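You operate a simulated robot arm through the tools that you are given. There is no shell and no other tool. Be economical: measure what you need, move in short steps, check, and stop when the job is done.

You are at the controls of a simulated robot arm. One attempt, no reset.

Task
Put the large set square on top of the cream binder. Then put the brown narrow-neck pot on the top of the long white table away on the white bench's top. Then take the ribbed flat sherd and leave it on the grey board. Then put the wicker cup in the sink. Then put the cream card on the white bench's top away on the mat by the pillar. Then fetch the brown rim arc and set it on the rubber mat. Then shut the left sink cupboard door. Then pull the drawer of the grid box open. The order counts. Set down upright: brown narrow-neck pot, wicker cup, cream card.
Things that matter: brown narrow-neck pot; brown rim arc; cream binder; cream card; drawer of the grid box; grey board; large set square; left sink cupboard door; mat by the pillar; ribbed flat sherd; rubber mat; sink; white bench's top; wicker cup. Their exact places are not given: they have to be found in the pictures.

The check looks at the end state, three seconds after you hand in, the way a careful person would. Anything else that was tipped, shoved, dropped, spilled or broken makes it a failure.

Robot
A 6-joint arm with a two-finger parallel gripper on a trunk, on a base that drives. Base frame: it is fixed to the floor where the robot stands at the start and does not move with it; the origin is under the middle of the robot, x ahead of it, y to its left, z up; the surface under the hand at the start is at about z = 74.3. Readings come in cm, degrees, newtons and seconds.
With the tool pointing down near the work surface it reaches from about 48 to 88 cm from the robot's upright axis, wherever it stands. Its first joint turns from -115.0 to 115.0 degrees. Places, roughly: brown narrow-neck pot [75, 50, 75]; brown rim arc (11x4x3 cm) [230, 310, 80]; cream binder (22x30x3 cm) [-100, -120, 80]; cream card [225, 175, 75]; drawer of the grid box [-160, -260, 80]; grey board (26x20x3 cm) [80, 130, 70]; large set square (14x1x22 cm) [50, 10, 80]; left sink cupboard door [60, 330, 40]; mat by the pillar [70, -70, 70]; ribbed flat sherd (11x11x3 cm) [80, 80, 70]; rubber mat (21x19 cm) [62, 356, 86]; sink [100, 370, 70]; white bench's top [230, 250, 70]; wicker cup (8x8x10 cm) [80, 160, 80]. Payload 4.2 kg.
The tool frame sits at the grasp point between the pads (the TCP): z along the fingers, y along the line on which they close. The tips reach 2.3 cm beyond it. The gripper opens to 9.4 cm. The fingers are 3.8 cm wide and 1 cm thick; the gripper's body (5.4 by 9.6 cm) begins 3.9 cm behind the TCP.
Orientation is told as [roll, pitch, yaw] about the base's x, y, z axes, in that order, counted from this pose: with the fingers straight down and closing along the base's y, the tool's x points along the base's -x, its y along +y and its z along -z.

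Tools
- The arm moves only by the tool play_rows. Its arguments are lists of equal length, an entry for each row: "offset": the shift along the tool's x, y, z in cm, a list of three; "rot": the turn, a rotation vector about the tool's x, y, z in degrees, a list of three; "grip": the opening in per cent of the stroke, from 0 (shut) to 100 (fully open). In form: {"offset": [[x, y, z], ...], "rot": [[wx, wy, wz], ...], "grip": [grip, ...]}. A call has 1 to 10 rows; each row shifts and turns the commanded pose from where the row before left it, along the tool's axes as they then stand. A row lasts 0.2 s, in which the tool goes at most 5 cm and 8.6 degrees; a call with a longer step from one row to the next is refused whole, and so is a gripper value outside its range. Where a pose cannot be reached the arm comes as near as it can. A force on the tool above 40 N (or 10 N above the force at the start of the call, whichever is more), or a blocked arm, ends the call early, and 0.2 s more pass. The fingers move at their own pace (about 10.8 cm/s each) and stop on an object; they squeeze with about 26 N. The grip force told is the motor's: it shows also when the fingers shut on nothing. Time passes only in rows, and 0.2 s behind the last, so rows that do not move let the fingers close. It gives the time, the measured TCP pose, the force on the tool (base axes), the opening and the grip force at its end, in the units of the frame above (readings bear some noise), with the torque about the TCP (base axes, N m) and any sound that the robot's microphone picked up.
- Cameras (640 x 400 px; columns grow to the right, rows downward): "scene" is now at [23.3, 16.06, 126.93]; the picture's right is [-0.39, -0.92, 0.00], its down [-0.53, 0.22, -0.82] and it looks along [0.76, -0.32, -0.57] (base axes); focal length 223 px, centre (320, 200). "wrist" rides on the gripper at [8.6, 1.6, -7.4] in the tool frame; the picture's right is [-0.18, 0.98, 0.00], its down [-0.58, -0.11, -0.81] and it looks along [-0.79, -0.15, 0.59] (tool axes); focal length 243 px, centre (320, 200).
- capture(camera): a new picture of that camera. It takes no simulated time.
- lift_body(by): slides the trunk up (or, below 0, down) by that many cm; the arm and the scene camera ride with it, the base frame stays. It gives what a move gives, with no picture.
- drive_base(legs): drives the robot by 1 to 6 legs, each [ahead, turn to the left] in cm and degrees, along the robot's own axes; the way and the turn of a leg run together, so that a leg with both is an arc; at most 150 cm and 180 degrees a leg. The arm and the cameras ride along, it lands a little off, and it stops where it bumps. It gives what a move gives.
- turn_head(pan, tilt): turns the head with the scene camera to pan (to the left, within 80 degrees either way) and tilt (down, from -29 to 69), counted from straight ahead of the robot. It gives what a move gives.
- locate(camera, pixels): for up to 12 pixels [column, row] of the newest picture of that camera ("zoom" is the newest enlarged one), the place [x, y, z] in the base frame of the surface seen there, good to about 0.2 cm. It takes no simulated time.
- zoom(camera, box): a new picture of the part [left, top, right, bottom] of that camera's present view, enlarged. It takes no simulated time.
- finish_job(): hands the job in; it is judged then, once.

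Work in short steps. Measure before you move; look again where a grasp or a placing could have gone wrong, and mend it. You have 138 turns and 170 pictures in all, those below and enlarged ones among them. Open the gripper and draw the arm clear of the work before you hand the job in, unless the task says otherwise.

The tools are called after ">>>" by a JSON object that holds its "name" and its "arguments". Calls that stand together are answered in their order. play_rows: Moves the arm, as the interface text tells. Its arguments: {"type":"object","properties":{"offset":{"type":"array"},"rot":{"type":"array"},"grip":{"type":"array"}},"required":["offset","rot","grip"]} The other tools are called the same way: lift_body (by) slides the trunk up or down; drive_base (legs) drives the base; turn_head (pan, tilt) turns the head that bears the scene camera; capture (camera) takes a picture; locate (camera, pixels) gives the place of the surface under pixels of a picture; zoom (camera, box) takes an enlarged picture of a part of a camera's view; finish_job () hands the job in.

At the start:

```text
clock: 0.0
tcp_pos: [57.39, -18.58, 107.75]
ee_rot: [0.0, 0.0, 0.1]
wrist_force: [0.5, 0.0, 0.3]
ft_torque: [0.0, 0.01, -0.01]
gripper_width: 9.39
gripper_force: 0.0
trunk travel left (down, up): [-62.5, 36.5]
robot x, y, heading: [-0.16, -0.44, -0.0]
head pan, tilt: [-22.7, 34.9]
```

scene: 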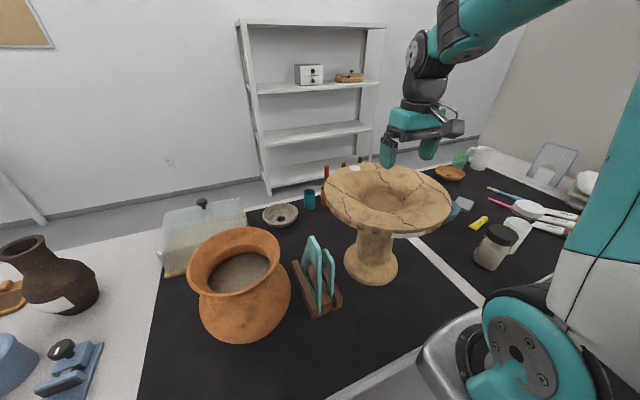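
wrist: 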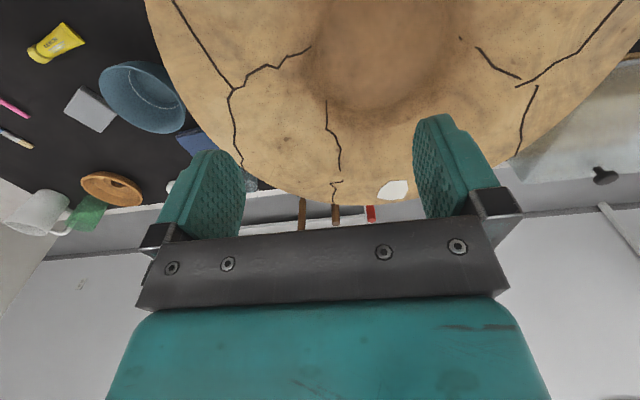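

The scene shows a wooden rack with teal set squares at about (318,280). I zoom there and look around with the head.

>>> {"name": "zoom", "arguments": {"camera": "scene", "box": [260, 210, 380, 330]}}

>>> {"name": "locate", "arguments": {"camera": "scene", "pixels": [[312, 238], [330, 252], [315, 290], [320, 312], [340, 295], [245, 250], [370, 210], [300, 265], [330, 285], [400, 300]]}}

>>> {"name": "turn_head", "arguments": {"pan": 20, "tilt": 45}}

>>> {"name": "capture", "arguments": {"camera": "scene"}}

```text
3.33 times, centred on (320, 270) of scene
```

zoom: 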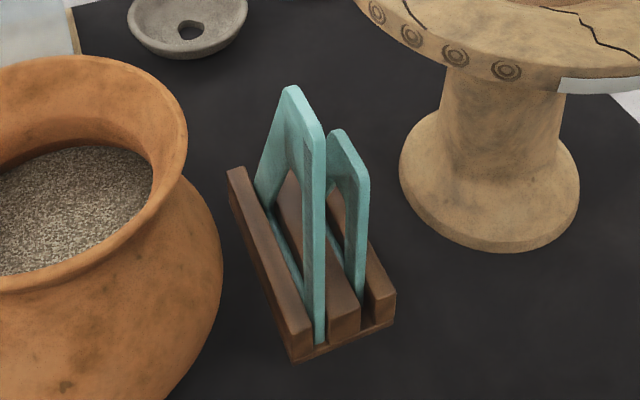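

```text
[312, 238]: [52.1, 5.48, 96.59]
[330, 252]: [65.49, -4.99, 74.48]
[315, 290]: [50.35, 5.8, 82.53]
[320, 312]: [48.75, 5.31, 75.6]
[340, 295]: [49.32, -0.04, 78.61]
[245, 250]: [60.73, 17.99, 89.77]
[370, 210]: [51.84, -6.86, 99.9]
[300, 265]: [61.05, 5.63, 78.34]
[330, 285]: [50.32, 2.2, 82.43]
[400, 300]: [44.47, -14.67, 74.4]
```

```text
clock: 1.1
tcp_pos: [57.35, -18.72, 107.81]
ee_rot: [0.1, 0.0, 0.0]
wrist_force: [0.4, -0.1, -0.4]
ft_torque: [0.01, -0.01, 0.0]
gripper_width: 9.4
gripper_force: 0.1
trunk travel left (down, up): [-62.5, 36.5]
robot x, y, heading: [-0.14, 0.11, -0.1]
head pan, tilt: [20.0, 45.0]
```

```text
166 pictures are left
```

scene: 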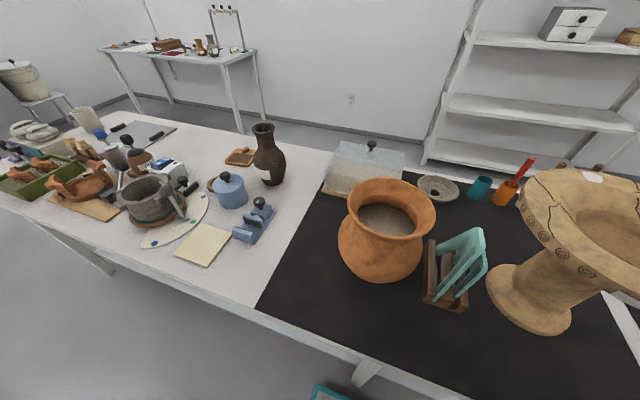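

Zooming into the rack from this side and measuring.

>>> {"name": "zoom", "arguments": {"camera": "scene", "box": [400, 210, 520, 330]}}

>>> {"name": "locate", "arguments": {"camera": "scene", "pixels": [[479, 229], [440, 244], [433, 300], [460, 308], [436, 215], [405, 200], [430, 235], [525, 250], [520, 180], [456, 262], [484, 268], [447, 282]]}}

>>> {"name": "turn_head", "arguments": {"pan": -60, "tilt": 30}}

>>> {"name": "capture", "arguments": {"camera": "scene"}}

```text
3.33 times, centred on (460, 270) of scene
```

zoom: 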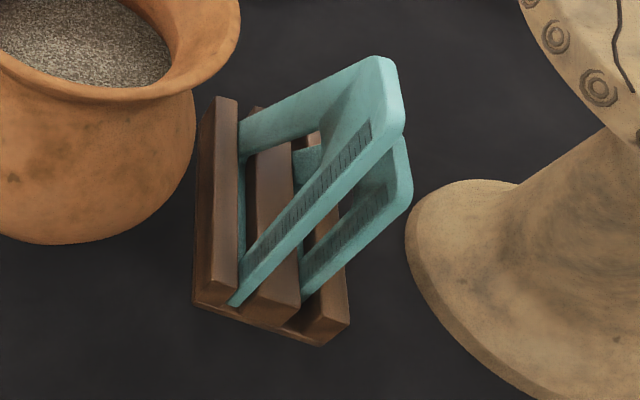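

```text
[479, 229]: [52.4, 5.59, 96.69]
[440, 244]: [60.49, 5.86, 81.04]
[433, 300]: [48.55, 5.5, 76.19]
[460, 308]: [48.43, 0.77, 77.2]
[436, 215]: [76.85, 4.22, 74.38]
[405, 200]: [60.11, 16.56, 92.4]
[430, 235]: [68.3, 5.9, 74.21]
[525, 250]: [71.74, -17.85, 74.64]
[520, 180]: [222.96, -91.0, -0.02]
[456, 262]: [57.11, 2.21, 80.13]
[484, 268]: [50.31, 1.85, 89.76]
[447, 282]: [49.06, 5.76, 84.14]
```

```text
clock: 2.6
tcp_pos: [57.44, -18.64, 107.65]
ee_rot: [0.1, 0.1, -0.1]
wrist_force: [-0.6, -0.1, 0.0]
ft_torque: [0.01, 0.01, 0.01]
gripper_width: 9.4
gripper_force: 0.0
trunk travel left (down, up): [-62.5, 36.5]
robot x, y, heading: [-0.51, 0.01, 0.0]
head pan, tilt: [-60.0, 30.0]
```

```text
164 pictures are left
```

scene: 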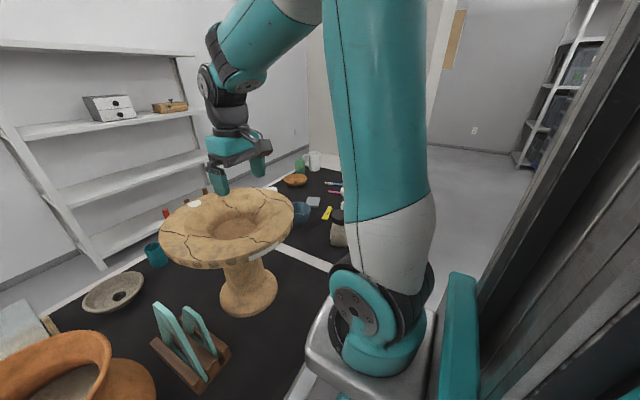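

The large set square stands at y≈5.5, top at z≈96.7, x≈52 (pixel 479,229). I move the hand above it with the fingers partly open.

>>> {"name": "play_rows", "arguments": {"offset": [[1, 4.8, 0], [1, 4.8, 0], [1, 4.8, 0], [1, 4.8, 0], [1, 4.9, 0], [0, 0, 0]], "rot": [[0, 0, 0], [0, 0, 0], [0, 0, 0], [0, 0, 0], [0, 0, 0], [0, 0, 0]], "grip": [35, 35, 35, 35, 35, 35]}}

>>> {"name": "turn_head", "arguments": {"pan": -10, "tilt": 45}}

>>> {"name": "capture", "arguments": {"camera": "scene"}}

>>> {"name": "capture", "arguments": {"camera": "wrist"}}

```text
clock: 4.0
tcp_pos: [52.58, 5.67, 107.68]
ee_rot: [0.0, 0.0, 0.1]
wrist_force: [0.5, 0.4, -0.3]
ft_torque: [0.0, 0.0, 0.01]
gripper_width: 3.3
gripper_force: 0.1
trunk travel left (down, up): [-62.5, 36.5]
robot x, y, heading: [0.15, -0.34, -0.1]
head pan, tilt: [-60.0, 30.0]
```

```text
clock: 5.2
tcp_pos: [52.64, 5.57, 107.65]
ee_rot: [0.0, -0.1, 0.0]
wrist_force: [0.4, 0.3, -0.5]
ft_torque: [-0.02, -0.02, 0.03]
gripper_width: 3.28
gripper_force: 0.0
trunk travel left (down, up): [-62.5, 36.5]
robot x, y, heading: [-0.09, 0.6, -0.1]
head pan, tilt: [-10.0, 45.0]
```

```text
163 pictures are left
```

scene: 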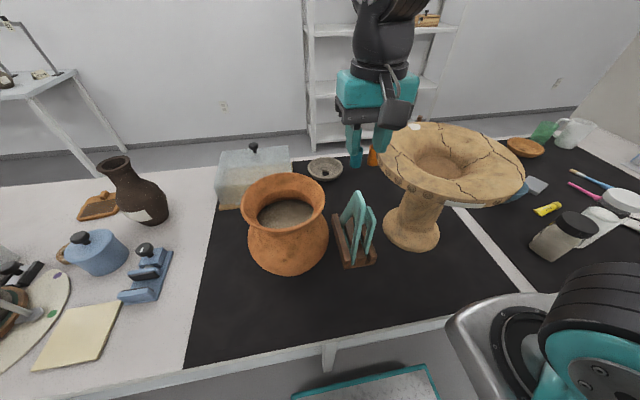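

```text
162 pictures are left
```

wrist: 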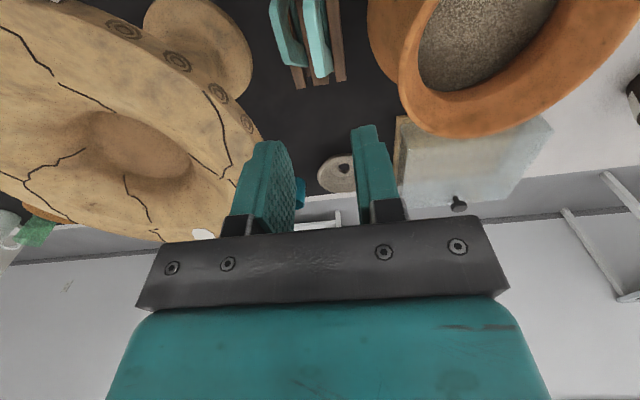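

The square (wrist pixel 318,35) lines up between the fingers. I measure its upper edge points before descending.

>>> {"name": "zoom", "arguments": {"camera": "wrist", "box": [250, 0, 380, 100]}}

>>> {"name": "locate", "arguments": {"camera": "wrist", "pixels": [[317, 70], [322, 60], [316, 45], [314, 20], [312, 5], [308, 35], [326, 30]]}}

>>> {"name": "locate", "arguments": {"camera": "scene", "pixels": [[358, 193], [352, 200], [365, 215], [372, 210], [360, 260]]}}

```text
4.00 times, centred on (315, 50) of wrist
```

zoom: 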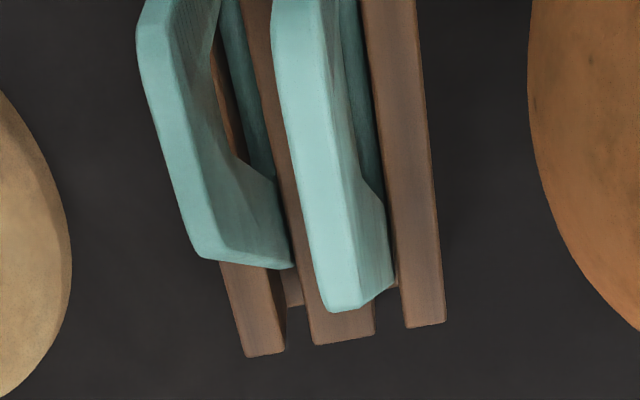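

```text
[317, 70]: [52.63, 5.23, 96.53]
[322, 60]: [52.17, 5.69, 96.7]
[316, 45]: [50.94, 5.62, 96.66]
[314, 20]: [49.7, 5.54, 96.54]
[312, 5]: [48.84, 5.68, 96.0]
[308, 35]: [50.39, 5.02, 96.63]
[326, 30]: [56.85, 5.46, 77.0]
```

```text
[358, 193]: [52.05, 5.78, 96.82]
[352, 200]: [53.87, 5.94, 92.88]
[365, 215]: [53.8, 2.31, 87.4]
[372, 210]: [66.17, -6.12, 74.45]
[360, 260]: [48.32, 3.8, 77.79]
```

Top is flat, x 48.8–52.8 at z 96.7, y centre ≈5.45. I descend to z≈93.7 at x≈51.2 and close.

>>> {"name": "play_rows", "arguments": {"offset": [[1.4, -0.1, 4], [0, 0, 4], [0, 0, 3.5], [0, 0, 2.4], [0, 0, 0], [0, 0, 0], [0, 0, 0], [0, 0, 0]], "rot": [[0, 0, 0], [0, 0, 0], [0, 0, 0], [0, 0, 0], [0, 0, 0], [0, 0, 0], [0, 0, 0], [0, 0, 0]], "grip": [35, 35, 35, 35, 35, 0, 0, 0]}}

>>> {"name": "capture", "arguments": {"camera": "scene"}}

```text
clock: 7.0
tcp_pos: [50.95, 5.4, 93.83]
ee_rot: [0.0, 0.0, -0.1]
wrist_force: [-0.4, -0.5, -1.6]
ft_torque: [0.0, 0.03, 0.03]
gripper_width: 0.75
gripper_force: 26.0
trunk travel left (down, up): [-62.5, 36.5]
robot x, y, heading: [-0.26, 0.29, 0.1]
head pan, tilt: [-10.0, 45.0]
```

```text
160 pictures are left
```

scene: 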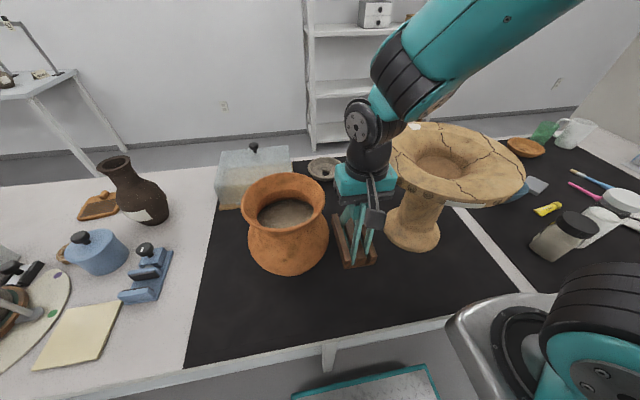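

Gripped at 0.75 cm. I lift it straight up out of the slot and then raise the trunk.

>>> {"name": "play_rows", "arguments": {"offset": [[0, 0, -2], [0, 0, -2], [0, 0, -3], [0, 0, -4], [0, 0, -4], [0, 0, 0]], "rot": [[0, 0, 0], [0, 0, 0], [0, 0, 0], [0, 0, 0], [0, 0, 0], [0, 0, 0]], "grip": [0, 0, 0, 0, 0, 0]}}

>>> {"name": "lift_body", "arguments": {"by": 18}}

>>> {"name": "turn_head", "arguments": {"pan": -80, "tilt": 30}}

>>> {"name": "capture", "arguments": {"camera": "scene"}}

>>> {"name": "turn_head", "arguments": {"pan": 80, "tilt": 30}}

>>> {"name": "capture", "arguments": {"camera": "scene"}}

```text
clock: 8.4
tcp_pos: [51.27, 5.55, 109.05]
ee_rot: [0.1, 0.0, -0.1]
wrist_force: [0.2, -0.8, -1.0]
ft_torque: [-0.01, 0.04, 0.03]
gripper_width: 0.78
gripper_force: 25.9
trunk travel left (down, up): [-62.5, 36.5]
robot x, y, heading: [0.17, -0.11, 0.0]
head pan, tilt: [-10.0, 45.0]
```

```text
clock: 10.4
tcp_pos: [51.18, 5.55, 126.89]
ee_rot: [0.0, 0.0, 0.0]
wrist_force: [0.5, 1.1, -1.7]
ft_torque: [0.02, 0.04, -0.03]
gripper_width: 0.78
gripper_force: 26.2
trunk travel left (down, up): [-80.5, 18.5]
robot x, y, heading: [0.25, 0.14, 0.1]
head pan, tilt: [-10.0, 45.0]
```

```text
clock: 11.8
tcp_pos: [51.07, 5.68, 126.87]
ee_rot: [0.0, -0.1, 0.0]
wrist_force: [-0.4, 0.3, -1.3]
ft_torque: [-0.02, 0.06, -0.02]
gripper_width: 0.78
gripper_force: 26.0
trunk travel left (down, up): [-80.5, 18.5]
robot x, y, heading: [0.3, -0.0, -0.2]
head pan, tilt: [-80.0, 30.0]
```

```text
159 pictures are left
```

scene: 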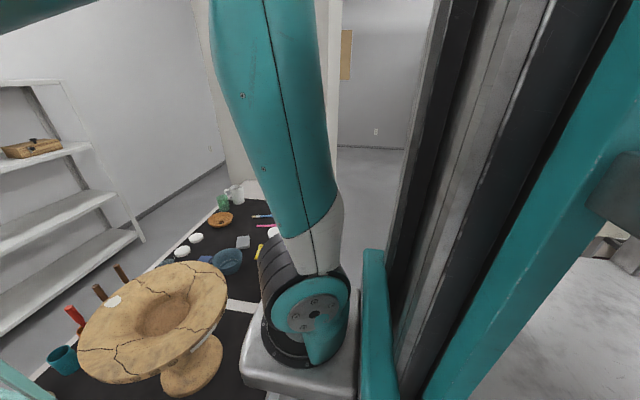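

```text
clock: 14.3
tcp_pos: [51.19, 5.45, 126.91]
ee_rot: [0.0, 0.0, 0.1]
wrist_force: [0.1, 0.8, -1.6]
ft_torque: [0.01, 0.05, -0.01]
gripper_width: 0.8
gripper_force: 26.2
trunk travel left (down, up): [-80.5, 18.5]
robot x, y, heading: [-0.12, 0.18, 0.2]
head pan, tilt: [80.0, 30.0]
```

```text
158 pictures are left
```

scene: 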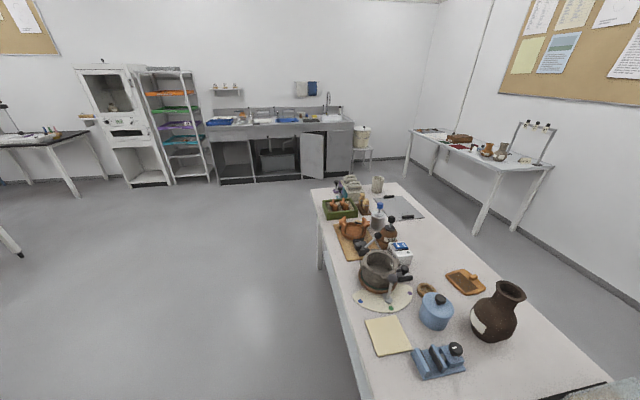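

Clear floor on the left side. I back off the table and turn right to look for the binder behind.

>>> {"name": "drive_base", "arguments": {"legs": [[-35, 0], [0, -100]]}}

>>> {"name": "turn_head", "arguments": {"pan": -45, "tilt": 25}}

>>> {"name": "capture", "arguments": {"camera": "scene"}}

>>> {"name": "turn_head", "arguments": {"pan": 20, "tilt": 25}}

>>> {"name": "capture", "arguments": {"camera": "scene"}}

```text
clock: 20.7
tcp_pos: [-36.85, -51.52, 126.89]
ee_rot: [0.1, 0.0, -98.6]
wrist_force: [0.4, 0.1, -1.7]
ft_torque: [0.05, -0.01, -0.03]
gripper_width: 0.79
gripper_force: 25.9
trunk travel left (down, up): [-80.5, 18.5]
robot x, y, heading: [-34.58, -0.3, -98.6]
head pan, tilt: [80.0, 30.0]
```

```text
clock: 22.8
tcp_pos: [-36.8, -51.65, 126.82]
ee_rot: [0.0, 0.1, -98.4]
wrist_force: [-0.5, -0.7, -1.7]
ft_torque: [0.03, 0.01, 0.01]
gripper_width: 0.79
gripper_force: 25.9
trunk travel left (down, up): [-80.5, 18.5]
robot x, y, heading: [-34.48, -0.35, -98.7]
head pan, tilt: [-45.0, 25.0]
```

```text
157 pictures are left
```

scene: 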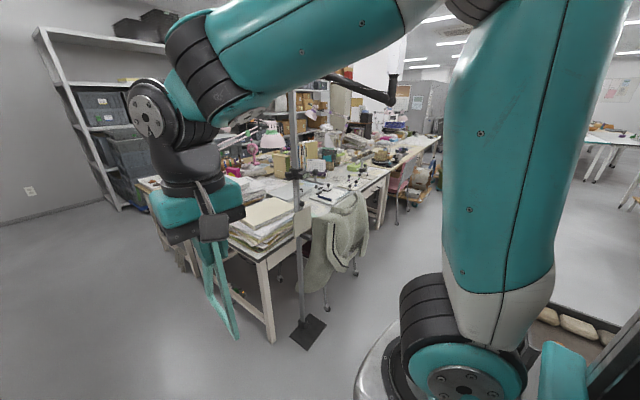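

```text
clock: 24.1
tcp_pos: [-36.85, -51.61, 126.78]
ee_rot: [0.0, 0.1, -98.5]
wrist_force: [-0.4, -0.8, -1.5]
ft_torque: [0.04, -0.02, 0.0]
gripper_width: 0.77
gripper_force: 26.1
trunk travel left (down, up): [-80.5, 18.5]
robot x, y, heading: [-35.14, -0.43, -98.5]
head pan, tilt: [20.0, 25.0]
```

```text
156 pictures are left
```

scene: 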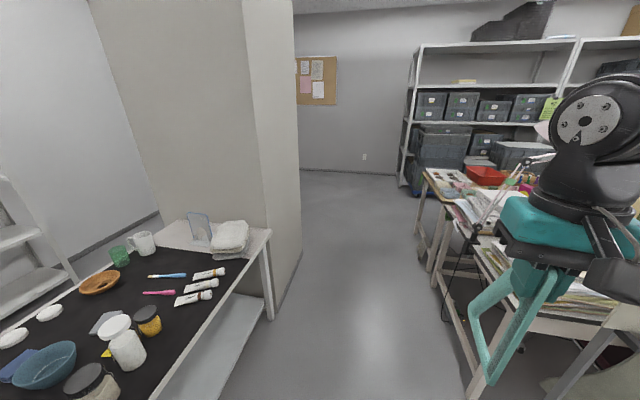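

Cream object seen at (267,213) in the first view. I turn the head back and zoom.

>>> {"name": "turn_head", "arguments": {"pan": -40, "tilt": 30}}

>>> {"name": "capture", "arguments": {"camera": "scene"}}

>>> {"name": "zoom", "arguments": {"camera": "scene", "box": [160, 100, 400, 250]}}

```text
clock: 25.4
tcp_pos: [-36.86, -51.61, 126.85]
ee_rot: [0.1, 0.0, -98.4]
wrist_force: [-0.4, 0.3, -1.5]
ft_torque: [0.05, -0.01, 0.0]
gripper_width: 0.77
gripper_force: 26.2
trunk travel left (down, up): [-80.5, 18.5]
robot x, y, heading: [-35.01, -0.52, -98.3]
head pan, tilt: [-40.0, 30.0]
```

```text
155 pictures are left
```

scene: 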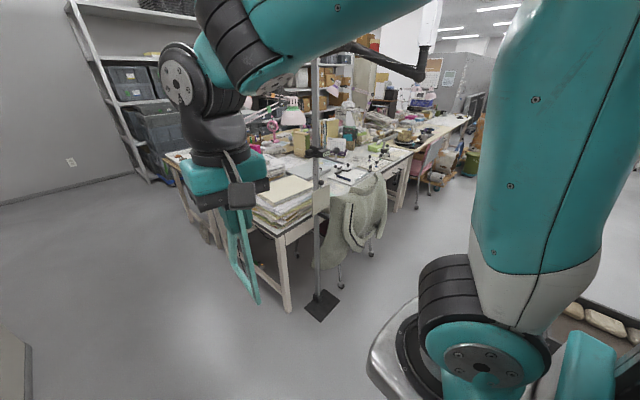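

```text
2.67 times, centred on (280, 175) of scene
```

zoom: 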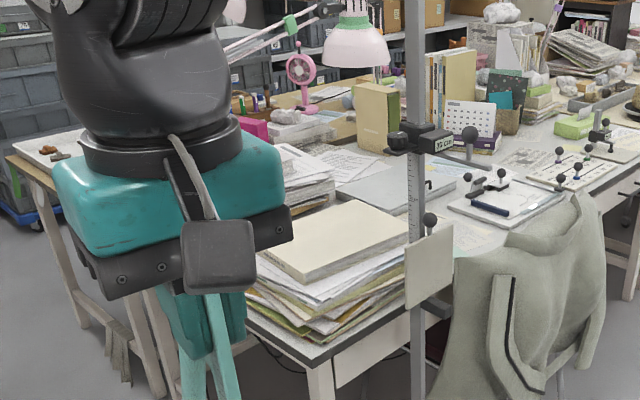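

The cream binder lies on a stack of papers (zoom 335,240), with a measuring post nearby. Measuring.

>>> {"name": "locate", "arguments": {"camera": "zoom", "pixels": [[345, 203], [406, 232], [303, 278], [335, 240], [417, 300], [416, 150], [330, 370], [250, 330], [430, 270], [370, 290], [480, 250], [560, 200]]}}

>>> {"name": "locate", "arguments": {"camera": "scene", "pixels": [[322, 305], [288, 305], [25, 370], [360, 270], [320, 340], [200, 280], [310, 60]]}}

```text
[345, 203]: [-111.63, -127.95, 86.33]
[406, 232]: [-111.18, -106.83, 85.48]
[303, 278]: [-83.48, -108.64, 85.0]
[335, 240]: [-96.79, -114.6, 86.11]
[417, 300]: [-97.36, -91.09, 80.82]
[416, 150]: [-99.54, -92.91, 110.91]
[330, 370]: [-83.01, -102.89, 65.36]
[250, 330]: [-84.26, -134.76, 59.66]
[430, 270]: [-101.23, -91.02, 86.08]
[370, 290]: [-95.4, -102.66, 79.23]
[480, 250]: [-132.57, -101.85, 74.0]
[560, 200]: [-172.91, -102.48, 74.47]
```

```text
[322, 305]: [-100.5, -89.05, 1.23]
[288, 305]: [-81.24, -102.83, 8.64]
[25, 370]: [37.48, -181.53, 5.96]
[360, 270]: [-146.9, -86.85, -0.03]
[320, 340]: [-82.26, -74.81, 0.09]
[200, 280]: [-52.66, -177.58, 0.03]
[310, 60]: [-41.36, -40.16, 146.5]
```

Binder spans x −112…−83, y −128…−107, top z≈86. I will approach from its +x end: drive to about (−18,−118), facing −x.

>>> {"name": "drive_base", "arguments": {"legs": [[0, 16.7], [118.7, 0], [0, -98.2]]}}

>>> {"name": "turn_head", "arguments": {"pan": 10, "tilt": 35}}

>>> {"name": "capture", "arguments": {"camera": "scene"}}

```text
clock: 36.6
tcp_pos: [-67.51, -127.57, 127.0]
ee_rot: [0.0, 0.0, -178.0]
wrist_force: [-0.1, -0.8, -1.6]
ft_torque: [-0.01, -0.06, 0.06]
gripper_width: 0.78
gripper_force: 25.8
trunk travel left (down, up): [-80.5, 18.5]
robot x, y, heading: [-16.57, -120.43, -178.3]
head pan, tilt: [-40.0, 30.0]
```

```text
clock: 37.8
tcp_pos: [-67.54, -127.69, 126.95]
ee_rot: [-0.1, 0.1, -178.2]
wrist_force: [-0.6, 0.7, -1.8]
ft_torque: [-0.01, -0.05, -0.02]
gripper_width: 0.77
gripper_force: 25.9
trunk travel left (down, up): [-80.5, 18.5]
robot x, y, heading: [-16.41, -120.42, -178.3]
head pan, tilt: [10.0, 35.0]
```

```text
153 pictures are left
```

scene: 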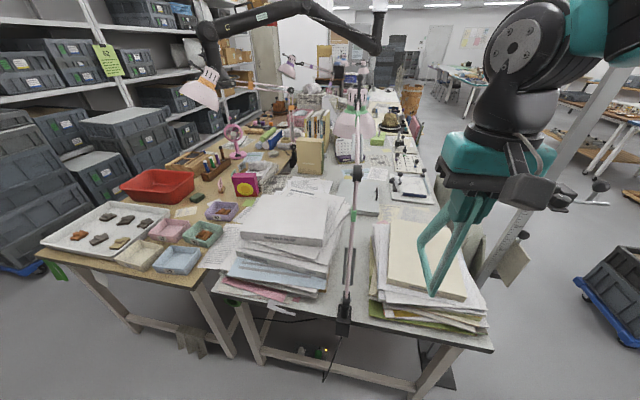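

The binder is at (425,258); a lamp rod stands at (350,280) and the post at (500,250). I measure them.

>>> {"name": "locate", "arguments": {"camera": "scene", "pixels": [[391, 221], [388, 283], [468, 298], [450, 230], [420, 255], [350, 260], [345, 310], [353, 200], [355, 130], [500, 250], [518, 255], [560, 195]]}}

>>> {"name": "zoom", "arguments": {"camera": "scene", "box": [300, 150, 560, 350]}}

```text
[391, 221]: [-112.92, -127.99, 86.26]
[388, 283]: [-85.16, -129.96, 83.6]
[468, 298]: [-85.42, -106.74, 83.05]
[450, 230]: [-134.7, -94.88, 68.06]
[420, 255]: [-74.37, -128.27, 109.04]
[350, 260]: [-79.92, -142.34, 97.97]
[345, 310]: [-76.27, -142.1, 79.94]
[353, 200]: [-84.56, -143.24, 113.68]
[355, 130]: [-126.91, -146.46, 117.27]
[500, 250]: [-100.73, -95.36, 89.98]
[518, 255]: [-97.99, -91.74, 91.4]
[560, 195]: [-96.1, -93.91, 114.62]
```

```text
2.00 times, centred on (430, 250) of scene
```

zoom: 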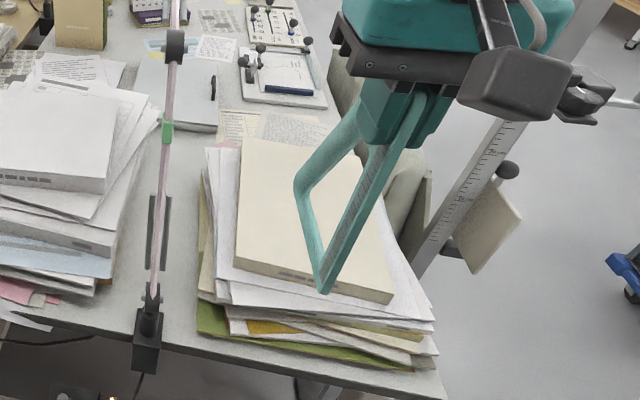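

The corridor between rod (y≈−142) and post (y≈−94) is wide enough. I turn the hand 90° about its axis first, then pitch it forward.

>>> {"name": "play_rows", "arguments": {"offset": [[0, 0, 0], [0, 0, 0], [0, 0, 0], [0, 0, 0], [0, 0, 0], [0, 0, 0], [0, 0, 0], [0, 0, 0], [0, 0, 0], [0, 0, 0]], "rot": [[0, 0, 8.5], [0, 0, 8.5], [0, 0, 8.5], [0, 0, 8.5], [0, 0, 8.5], [0, 0, 8.5], [0, 0, 8.5], [0, 0, 8.5], [0, 0, 8.5], [0, 0, 8.5]], "grip": [0, 0, 0, 0, 0, 0, 0, 0, 0, 0]}}

>>> {"name": "play_rows", "arguments": {"offset": [[0, 0, 0], [0, 0, 0], [0, 0, 0], [0, 0, 0], [0, 0, 0], [0, 0, 0], [0, 0, 0], [0, 0, 0], [0, 0, 0], [0, 0, 0]], "rot": [[0, 0, 3], [-8, 0, 0], [-8, 0, 0], [-8, 0, 0], [-8, 0, 0], [-8, 0, 0], [-8, 0, 0], [-8, 0, 0], [-8, 0, 0], [-6, 0, 0]], "grip": [0, 0, 0, 0, 0, 0, 0, 0, 0, 0]}}

>>> {"name": "capture", "arguments": {"camera": "scene"}}

```text
clock: 40.0
tcp_pos: [-67.51, -127.66, 126.83]
ee_rot: [0.0, 0.1, 96.8]
wrist_force: [0.2, -1.0, -2.5]
ft_torque: [-0.1, -0.01, -0.01]
gripper_width: 0.77
gripper_force: 26.3
trunk travel left (down, up): [-80.5, 18.5]
robot x, y, heading: [-16.81, -120.75, -178.2]
head pan, tilt: [10.0, 35.0]
```

```text
clock: 42.2
tcp_pos: [-69.85, -130.39, 129.34]
ee_rot: [70.1, 0.0, 93.9]
wrist_force: [-0.5, 0.8, -1.7]
ft_torque: [-0.03, -0.15, 0.0]
gripper_width: 0.78
gripper_force: 25.8
out of reach, approached as far as the arm can: row 8, 9, 10
trunk travel left (down, up): [-80.5, 18.5]
robot x, y, heading: [-16.51, -120.27, -177.9]
head pan, tilt: [10.0, 35.0]
```

```text
151 pictures are left
```

scene: 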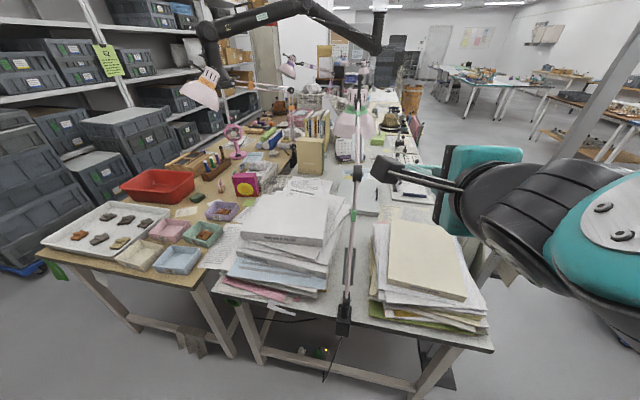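

Orientation reached; the hand is too near the robot, so I move it forward above the binder (about x −89, y −122, z 119).

>>> {"name": "play_rows", "arguments": {"offset": [[-1.86, -0.6, 4.2], [-1.86, -0.6, 4.2], [-1.86, -0.6, 4.3], [-1.86, -0.6, 4.3], [-1.86, -0.5, 4.3], [0, 0, 0]], "rot": [[0, 0, 0], [0, 0, 0], [0, 0, 0], [0, 0, 0], [0, 0, 0], [0, 0, 0]], "grip": [0, 0, 0, 0, 0, 0]}}

>>> {"name": "capture", "arguments": {"camera": "scene"}}

```text
clock: 43.6
tcp_pos: [-89.24, -122.59, 119.0]
ee_rot: [70.0, 0.0, 93.9]
wrist_force: [-0.5, 0.2, -1.5]
ft_torque: [-0.01, -0.16, 0.02]
gripper_width: 0.8
gripper_force: 25.6
trunk travel left (down, up): [-80.5, 18.5]
robot x, y, heading: [-16.67, -120.57, -178.2]
head pan, tilt: [10.0, 35.0]
```

```text
150 pictures are left
```

scene: 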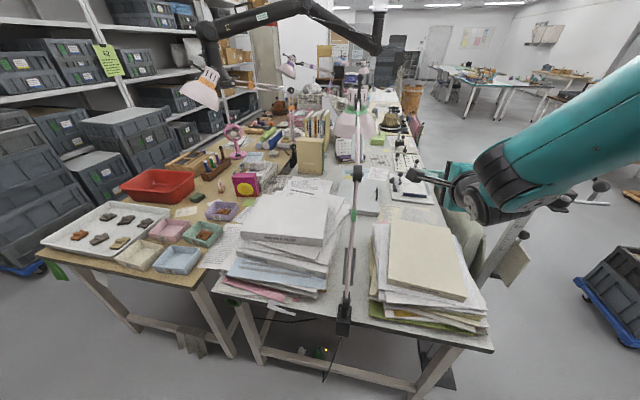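

Check arm clearance to the post: locating arm and post points, with a wrist picture.

>>> {"name": "locate", "arguments": {"camera": "scene", "pixels": [[430, 177], [470, 200], [500, 160], [540, 190], [620, 130], [598, 187], [525, 235], [490, 262]]}}

>>> {"name": "capture", "arguments": {"camera": "wrist"}}

```text
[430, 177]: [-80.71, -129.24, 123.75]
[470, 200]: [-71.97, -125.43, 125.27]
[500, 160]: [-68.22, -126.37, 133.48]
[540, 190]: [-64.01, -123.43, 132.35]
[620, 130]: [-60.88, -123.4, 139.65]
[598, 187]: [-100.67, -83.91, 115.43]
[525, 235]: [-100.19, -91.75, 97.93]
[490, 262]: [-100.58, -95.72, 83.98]
```

```text
149 pictures are left
```

wrist: 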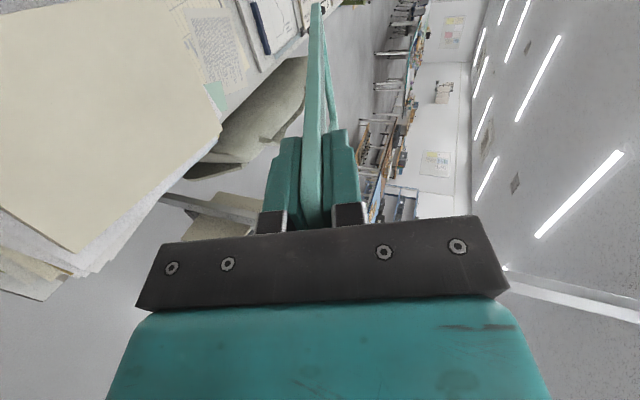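

Clearance is fine (arm near y −125, post at y −92). I lower with the trunk to just above contact.

>>> {"name": "lift_body", "arguments": {"by": -24.3}}

>>> {"name": "capture", "arguments": {"camera": "wrist"}}

>>> {"name": "capture", "arguments": {"camera": "scene"}}

```text
clock: 46.1
tcp_pos: [-89.24, -122.62, 94.88]
ee_rot: [70.0, 0.0, 93.9]
wrist_force: [0.9, -0.3, -1.8]
ft_torque: [-0.03, -0.15, 0.02]
gripper_width: 0.77
gripper_force: 25.4
trunk travel left (down, up): [-56.2, 42.8]
robot x, y, heading: [-16.38, -120.3, -178.3]
head pan, tilt: [10.0, 35.0]
```

```text
148 pictures are left
```

wrist: 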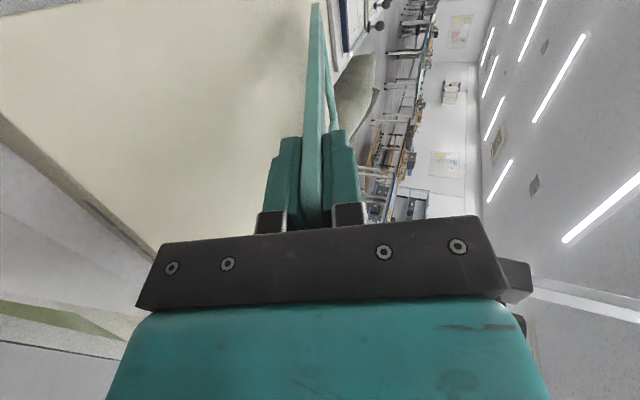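

```text
147 pictures are left
```

scene: 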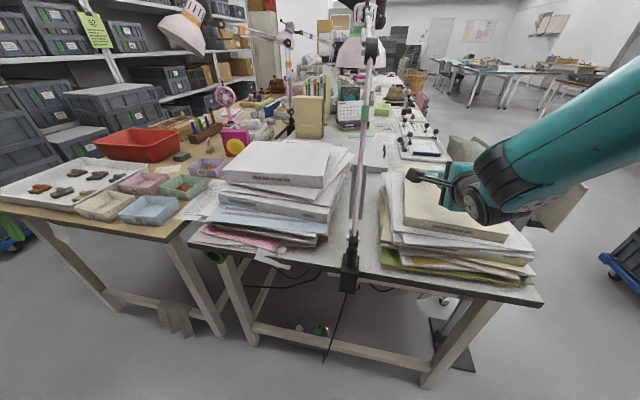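

Lower the last ~1.8 cm until the tip touches the binder.

>>> {"name": "play_rows", "arguments": {"offset": [[0, -0.7, 0.25], [0, -0.6, 0.2], [0, -0.5, 0.2], [0, 0, 0]], "rot": [[0, 0, 0], [0, 0, 0], [0, 0, 0], [0, 0, 0]], "grip": [0, 0, 0, 0]}}

>>> {"name": "zoom", "arguments": {"camera": "scene", "box": [370, 140, 550, 280]}}

```text
clock: 47.1
tcp_pos: [-89.29, -122.64, 92.89]
ee_rot: [70.1, 0.1, 93.9]
wrist_force: [0.1, 0.3, 1.0]
ft_torque: [-0.06, 0.29, -0.07]
gripper_width: 0.78
gripper_force: 25.8
trunk travel left (down, up): [-56.2, 42.8]
robot x, y, heading: [-16.68, -120.54, -178.2]
head pan, tilt: [10.0, 35.0]
```

```text
2.86 times, centred on (460, 210) of scene
```

zoom: 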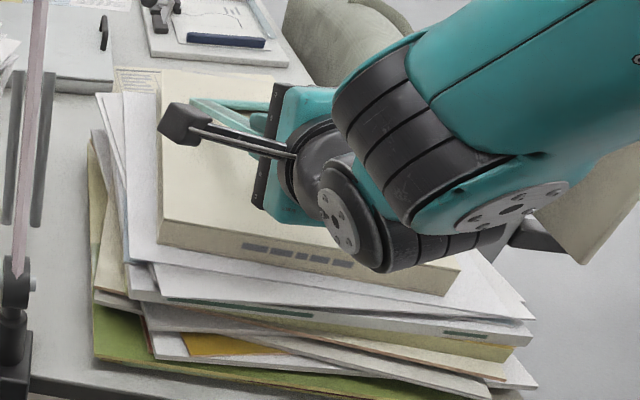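

Contact is felt (force changed by +2.8 N). I open a little and draw back along the finger axis.

>>> {"name": "play_rows", "arguments": {"offset": [[0, 0, 0], [0, 0, 0], [0, 0, -1], [0, 0, -2], [0, 0, -3], [0, 1, -3], [0, 2, -2], [0, 2, 0], [0, 0, 0]], "rot": [[0, 0, 0], [0, 0, 0], [0, 0, 0], [0, 0, 0], [0, 0, 0], [0, 0, 0], [0, 0, 0], [0, 0, 0], [0, 0, 0]], "grip": [22, 22, 22, 22, 22, 22, 22, 22, 22]}}

>>> {"name": "capture", "arguments": {"camera": "scene"}}

>>> {"name": "capture", "arguments": {"camera": "wrist"}}

```text
clock: 49.1
tcp_pos: [-80.66, -122.12, 101.52]
ee_rot: [70.1, 0.0, 93.9]
wrist_force: [0.1, -0.1, 0.1]
ft_torque: [-0.01, 0.01, -0.01]
gripper_width: 2.08
gripper_force: 0.0
trunk travel left (down, up): [-56.2, 42.8]
robot x, y, heading: [-16.5, -120.35, -178.3]
head pan, tilt: [10.0, 35.0]
```

```text
145 pictures are left
```

scene: 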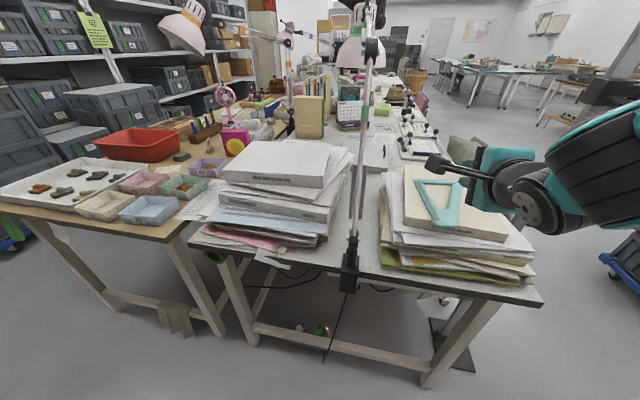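

```text
144 pictures are left
```

wrist: 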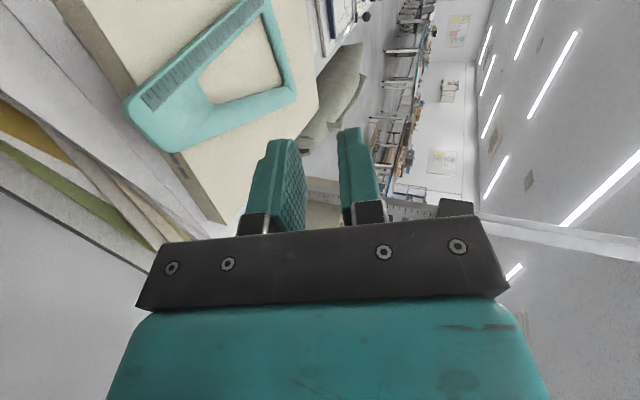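

The square lies flat on the binder. I check it is well within the edge, and look at the grid box for later.

>>> {"name": "zoom", "arguments": {"camera": "scene", "box": [370, 140, 550, 280]}}

>>> {"name": "turn_head", "arguments": {"pan": 60, "tilt": 25}}

>>> {"name": "capture", "arguments": {"camera": "scene"}}

```text
2.86 times, centred on (460, 210) of scene
```

zoom: 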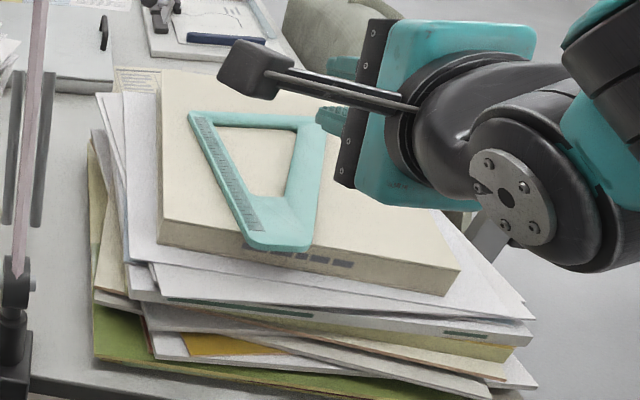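

```text
clock: 50.3
tcp_pos: [-80.67, -122.21, 101.2]
ee_rot: [70.0, -0.1, 93.8]
wrist_force: [-0.4, 1.0, -0.8]
ft_torque: [0.0, 0.02, 0.0]
gripper_width: 2.07
gripper_force: 0.0
trunk travel left (down, up): [-56.2, 42.8]
robot x, y, heading: [-16.35, -120.4, -177.9]
head pan, tilt: [60.0, 25.0]
```

```text
142 pictures are left
```

scene: 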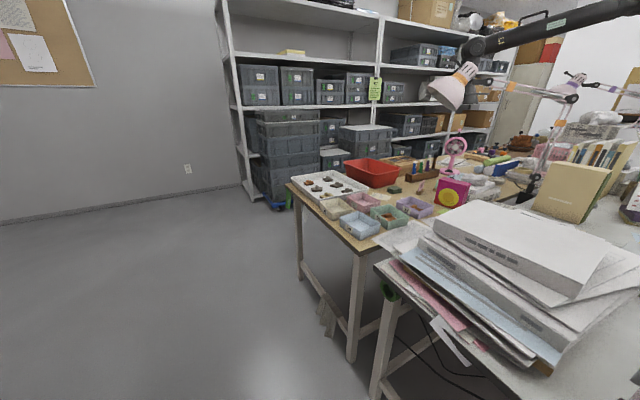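

It is stable on the binder. I locate items toward (−160,−260) and zoom for the grid box.

>>> {"name": "zoom", "arguments": {"camera": "scene", "box": [280, 60, 600, 260]}}

>>> {"name": "locate", "arguments": {"camera": "scene", "pixels": [[290, 150], [365, 142], [330, 185], [372, 172], [420, 170], [480, 160], [260, 200], [320, 310]]}}

```text
2.00 times, centred on (440, 160) of scene
```

zoom: 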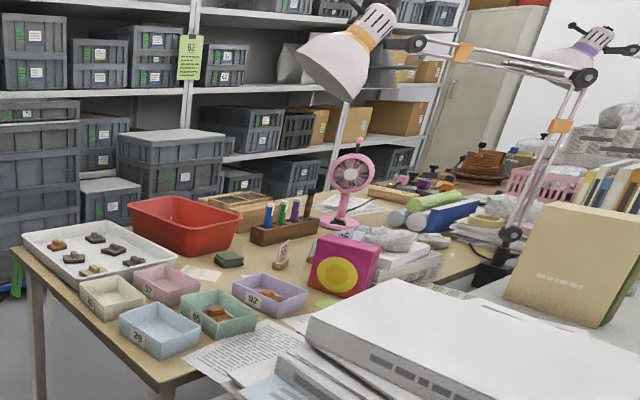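

```text
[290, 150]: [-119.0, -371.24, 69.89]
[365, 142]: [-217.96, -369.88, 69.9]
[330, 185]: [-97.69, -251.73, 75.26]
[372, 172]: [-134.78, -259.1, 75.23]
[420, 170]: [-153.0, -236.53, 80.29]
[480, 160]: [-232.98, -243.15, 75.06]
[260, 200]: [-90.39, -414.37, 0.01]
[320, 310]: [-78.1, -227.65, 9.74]
```

Square task done. I raise the trunk and bring the hand back to pointing down, then head for the pot.

>>> {"name": "lift_body", "arguments": {"by": 24}}

>>> {"name": "play_rows", "arguments": {"offset": [[0, 0, -3], [0, 0, -3], [0, 0, 0], [0, 0, 0], [0, 0, 0], [0, 0, 0], [0, 0, 0], [0, 0, 0], [0, 0, 0], [0, 0, 0]], "rot": [[7, 0, 0], [7, 0, 0], [7, 0, 0], [7, 0, 0], [7, 0, 0], [7, 0, 0], [7, 0, 0], [7, 0, 0], [7, 0, 0], [7, 0, 0]], "grip": [50, 50, 50, 50, 50, 50, 50, 50, 50, 50]}}

>>> {"name": "play_rows", "arguments": {"offset": [[0, -1, 0], [0, -2, 0], [0, -2, 0], [0, -2, 0], [0, 0, 0], [0, 0, 0], [0, 0, 0], [0, 0, 0], [0, 0, 0], [0, 0, 0]], "rot": [[0, 0, 0], [0, 0, 0], [0, 0, 0], [0, 0, -8.5], [0, 0, -8.5], [0, 0, -8.5], [0, 0, -8.5], [0, 0, -8.5], [0, 0, -8.5], [0, 0, -8.5]], "grip": [50, 50, 50, 50, 50, 50, 50, 50, 50, 50]}}

```text
clock: 52.8
tcp_pos: [-80.63, -122.21, 125.35]
ee_rot: [70.0, 0.0, 94.0]
wrist_force: [0.3, -1.1, -0.9]
ft_torque: [-0.04, 0.01, 0.01]
gripper_width: 2.04
gripper_force: 0.2
trunk travel left (down, up): [-80.2, 18.8]
robot x, y, heading: [-16.85, -120.0, -178.0]
head pan, tilt: [60.0, 25.0]
```

```text
clock: 55.0
tcp_pos: [-75.14, -121.83, 127.66]
ee_rot: [-0.1, 0.0, 94.0]
wrist_force: [0.5, -0.2, 0.2]
ft_torque: [0.01, 0.02, -0.02]
gripper_width: 4.7
gripper_force: 0.1
trunk travel left (down, up): [-80.2, 18.8]
robot x, y, heading: [-16.52, -120.15, -178.0]
head pan, tilt: [60.0, 25.0]
```

```text
clock: 57.2
tcp_pos: [-68.2, -121.4, 127.61]
ee_rot: [-0.1, 0.0, 153.6]
wrist_force: [0.6, -0.9, -0.3]
ft_torque: [-0.01, -0.02, -0.03]
gripper_width: 4.72
gripper_force: 0.1
trunk travel left (down, up): [-80.2, 18.8]
robot x, y, heading: [-16.41, -120.09, -178.4]
head pan, tilt: [60.0, 25.0]
```

Now drive back to the long table, beside the pot at y≈50.

>>> {"name": "drive_base", "arguments": {"legs": [[0, -88.5], [150, 0], [20, 0], [0, -93]]}}

>>> {"name": "turn_head", "arguments": {"pan": 0, "tilt": 35}}

>>> {"name": "capture", "arguments": {"camera": "scene"}}

```text
clock: 73.5
tcp_pos: [29.93, 46.39, 127.68]
ee_rot: [0.0, 0.0, -30.0]
wrist_force: [0.6, -0.3, 0.7]
ft_torque: [0.0, -0.01, 0.02]
gripper_width: 4.69
gripper_force: 0.1
trunk travel left (down, up): [-80.2, 18.8]
robot x, y, heading: [-21.27, 48.84, -1.5]
head pan, tilt: [60.0, 25.0]
```

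```text
clock: 74.8
tcp_pos: [29.76, 46.66, 127.58]
ee_rot: [0.0, 0.0, -29.9]
wrist_force: [0.8, -0.1, 0.1]
ft_torque: [0.01, 0.01, 0.02]
gripper_width: 4.7
gripper_force: 0.0
trunk travel left (down, up): [-80.2, 18.8]
robot x, y, heading: [-22.0, 48.62, -1.6]
head pan, tilt: [0.0, 35.0]
```

```text
140 pictures are left
```

scene: 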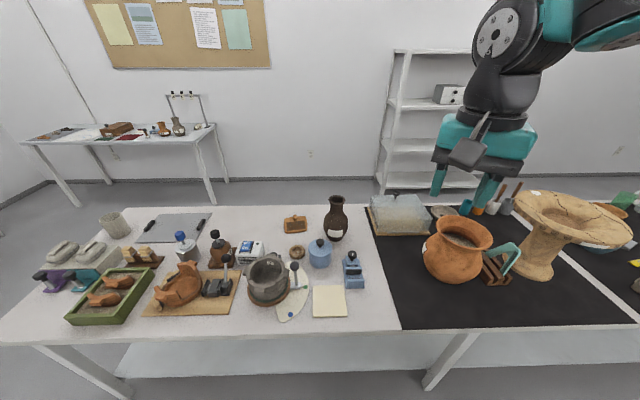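

Zooming in on the pot and on the left part of the table.

>>> {"name": "zoom", "arguments": {"camera": "scene", "box": [270, 170, 420, 300]}}

>>> {"name": "zoom", "arguments": {"camera": "scene", "box": [30, 190, 300, 340]}}

>>> {"name": "locate", "arguments": {"camera": "scene", "pixels": [[336, 197], [327, 199], [346, 199], [336, 206], [324, 222], [349, 224], [336, 240], [295, 225], [320, 262], [297, 252], [400, 200], [320, 350]]}}

```text
3.08 times, centred on (345, 235) of scene
```

zoom: 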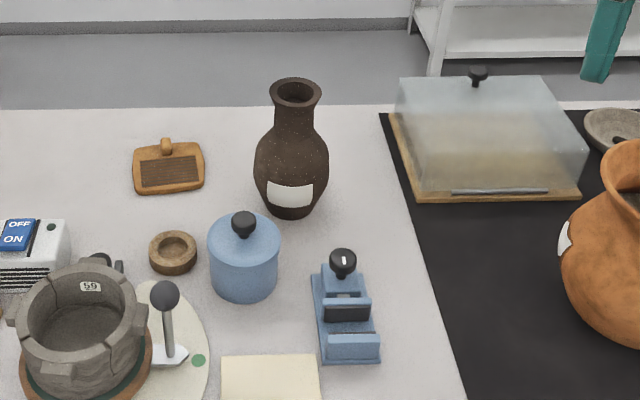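

```text
2.37 times, centred on (165, 265) of scene
```

zoom: 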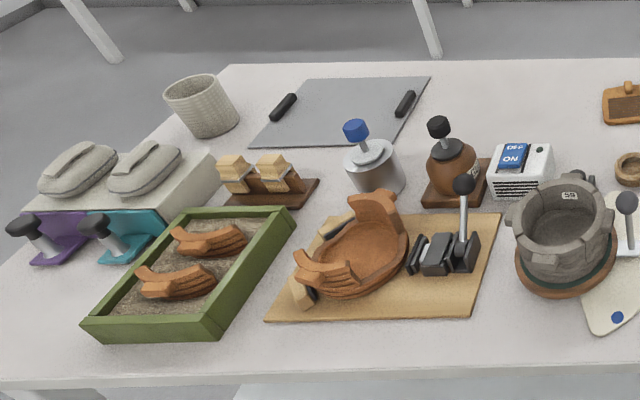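

```text
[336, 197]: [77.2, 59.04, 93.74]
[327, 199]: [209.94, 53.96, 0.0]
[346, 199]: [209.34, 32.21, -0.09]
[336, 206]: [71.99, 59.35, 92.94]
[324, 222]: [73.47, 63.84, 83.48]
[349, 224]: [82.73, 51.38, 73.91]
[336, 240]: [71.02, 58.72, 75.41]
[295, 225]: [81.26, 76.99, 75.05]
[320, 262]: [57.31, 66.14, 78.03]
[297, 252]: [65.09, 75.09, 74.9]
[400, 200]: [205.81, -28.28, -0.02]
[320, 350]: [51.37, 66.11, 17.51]
```

The pot stands near (75,59). I measure its rim and neck on the enlarged view.

>>> {"name": "zoom", "arguments": {"camera": "scene", "box": [310, 185, 370, 245]}}

>>> {"name": "locate", "arguments": {"camera": "zoom", "pixels": [[275, 128], [275, 150], [190, 125], [360, 125], [275, 200], [230, 200], [320, 200], [275, 250], [170, 350], [400, 350], [275, 560], [275, 98]]}}

```text
6.67 times, centred on (340, 215) of scene
```

zoom: 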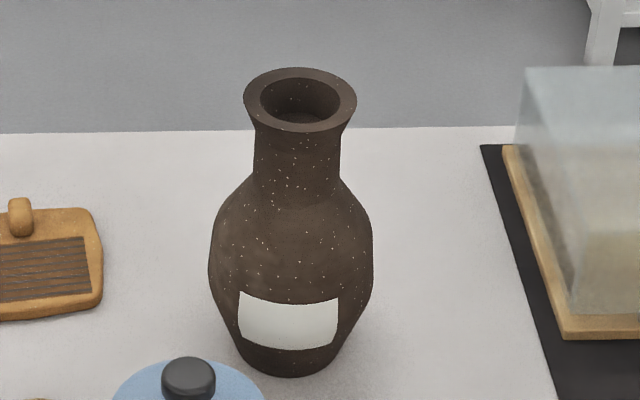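

```text
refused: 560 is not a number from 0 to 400
```

Measuring again with the right pixels.

>>> {"name": "locate", "arguments": {"camera": "zoom", "pixels": [[300, 74], [250, 98], [350, 98], [300, 129], [262, 160], [338, 160], [298, 160], [298, 200], [212, 270], [368, 270], [290, 365], [300, 320]]}}

```text
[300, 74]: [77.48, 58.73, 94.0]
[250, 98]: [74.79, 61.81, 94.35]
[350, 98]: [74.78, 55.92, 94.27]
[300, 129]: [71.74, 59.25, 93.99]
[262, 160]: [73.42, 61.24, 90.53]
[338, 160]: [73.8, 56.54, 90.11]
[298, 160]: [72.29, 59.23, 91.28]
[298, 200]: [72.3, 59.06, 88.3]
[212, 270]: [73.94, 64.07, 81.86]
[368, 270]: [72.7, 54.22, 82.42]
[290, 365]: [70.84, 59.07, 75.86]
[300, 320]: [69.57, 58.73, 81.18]
```

Pot axis ≈(74.6,59.0), rim top z 94.3, rim Ø6, neck Ø5. I drive forward and then position above it.

>>> {"name": "drive_base", "arguments": {"legs": [[19, 0]]}}

>>> {"name": "play_rows", "arguments": {"offset": [[0, 0, 0], [0, 0, 0], [0, 0, 0], [0, 0, 0]], "rot": [[0, 0, -7.5], [0, 0, -7.5], [0, 0, -7.5], [0, 0, -7.5]], "grip": [100, 100, 100, 100]}}

```text
clock: 76.4
tcp_pos: [49.13, 45.94, 127.56]
ee_rot: [0.0, 0.0, -30.0]
wrist_force: [-0.2, -0.8, 1.1]
ft_torque: [0.01, -0.01, 0.01]
gripper_width: 4.69
gripper_force: 0.1
trunk travel left (down, up): [-80.2, 18.8]
robot x, y, heading: [-2.13, 48.38, -1.5]
head pan, tilt: [0.0, 35.0]
```

```text
clock: 77.4
tcp_pos: [49.1, 45.93, 127.59]
ee_rot: [0.0, 0.0, 0.0]
wrist_force: [0.2, -0.2, -0.5]
ft_torque: [0.01, -0.02, 0.03]
gripper_width: 9.41
gripper_force: 0.0
trunk travel left (down, up): [-80.2, 18.8]
robot x, y, heading: [-2.42, 48.16, -1.4]
head pan, tilt: [0.0, 35.0]
```

Move over the pot: +25.5 in x, +13.1 in y, then lower with the trunk.

>>> {"name": "play_rows", "arguments": {"offset": [[-4.3, 2.2, 0], [-4.3, 2.2, 0], [-4.3, 2.2, 0], [-4.2, 2.2, 0], [-4.2, 2.2, 0], [-4.2, 2.1, 0], [0, 0, 0]], "rot": [[0, 0, 0], [0, 0, 0], [0, 0, 0], [0, 0, 0], [0, 0, 0], [0, 0, 0], [0, 0, 0]], "grip": [100, 100, 100, 100, 100, 100, 100]}}

>>> {"name": "lift_body", "arguments": {"by": -26}}

>>> {"name": "capture", "arguments": {"camera": "wrist"}}

>>> {"name": "capture", "arguments": {"camera": "scene"}}

```text
clock: 79.0
tcp_pos: [74.7, 59.1, 127.26]
ee_rot: [0.0, 0.1, -0.1]
wrist_force: [0.7, 0.8, -0.4]
ft_torque: [0.01, -0.02, 0.02]
gripper_width: 9.42
gripper_force: 0.0
trunk travel left (down, up): [-80.2, 18.8]
robot x, y, heading: [-2.64, 48.14, -1.7]
head pan, tilt: [0.0, 35.0]
```

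```text
clock: 81.7
tcp_pos: [74.74, 59.05, 101.33]
ee_rot: [0.0, 0.0, 0.0]
wrist_force: [-0.2, -0.4, 0.1]
ft_torque: [0.0, 0.01, 0.0]
gripper_width: 9.38
gripper_force: 0.1
trunk travel left (down, up): [-54.2, 44.8]
robot x, y, heading: [-2.34, 48.11, -1.2]
head pan, tilt: [0.0, 35.0]
```

```text
136 pictures are left
```

wrist: 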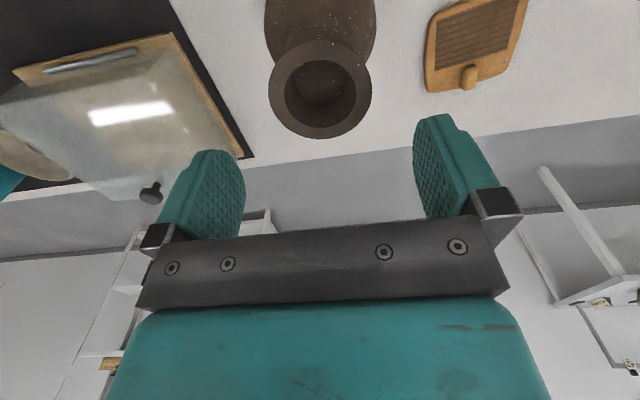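

```text
135 pictures are left
```

scene: 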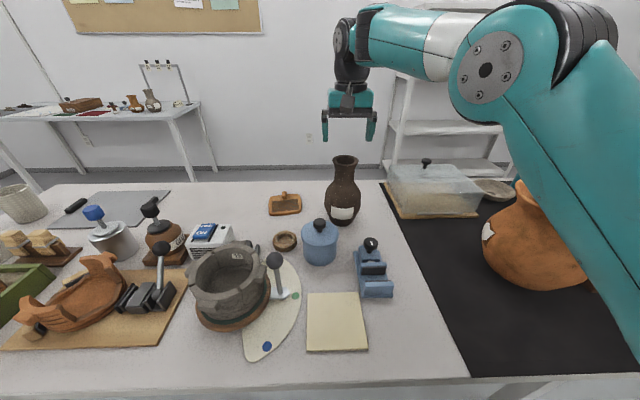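

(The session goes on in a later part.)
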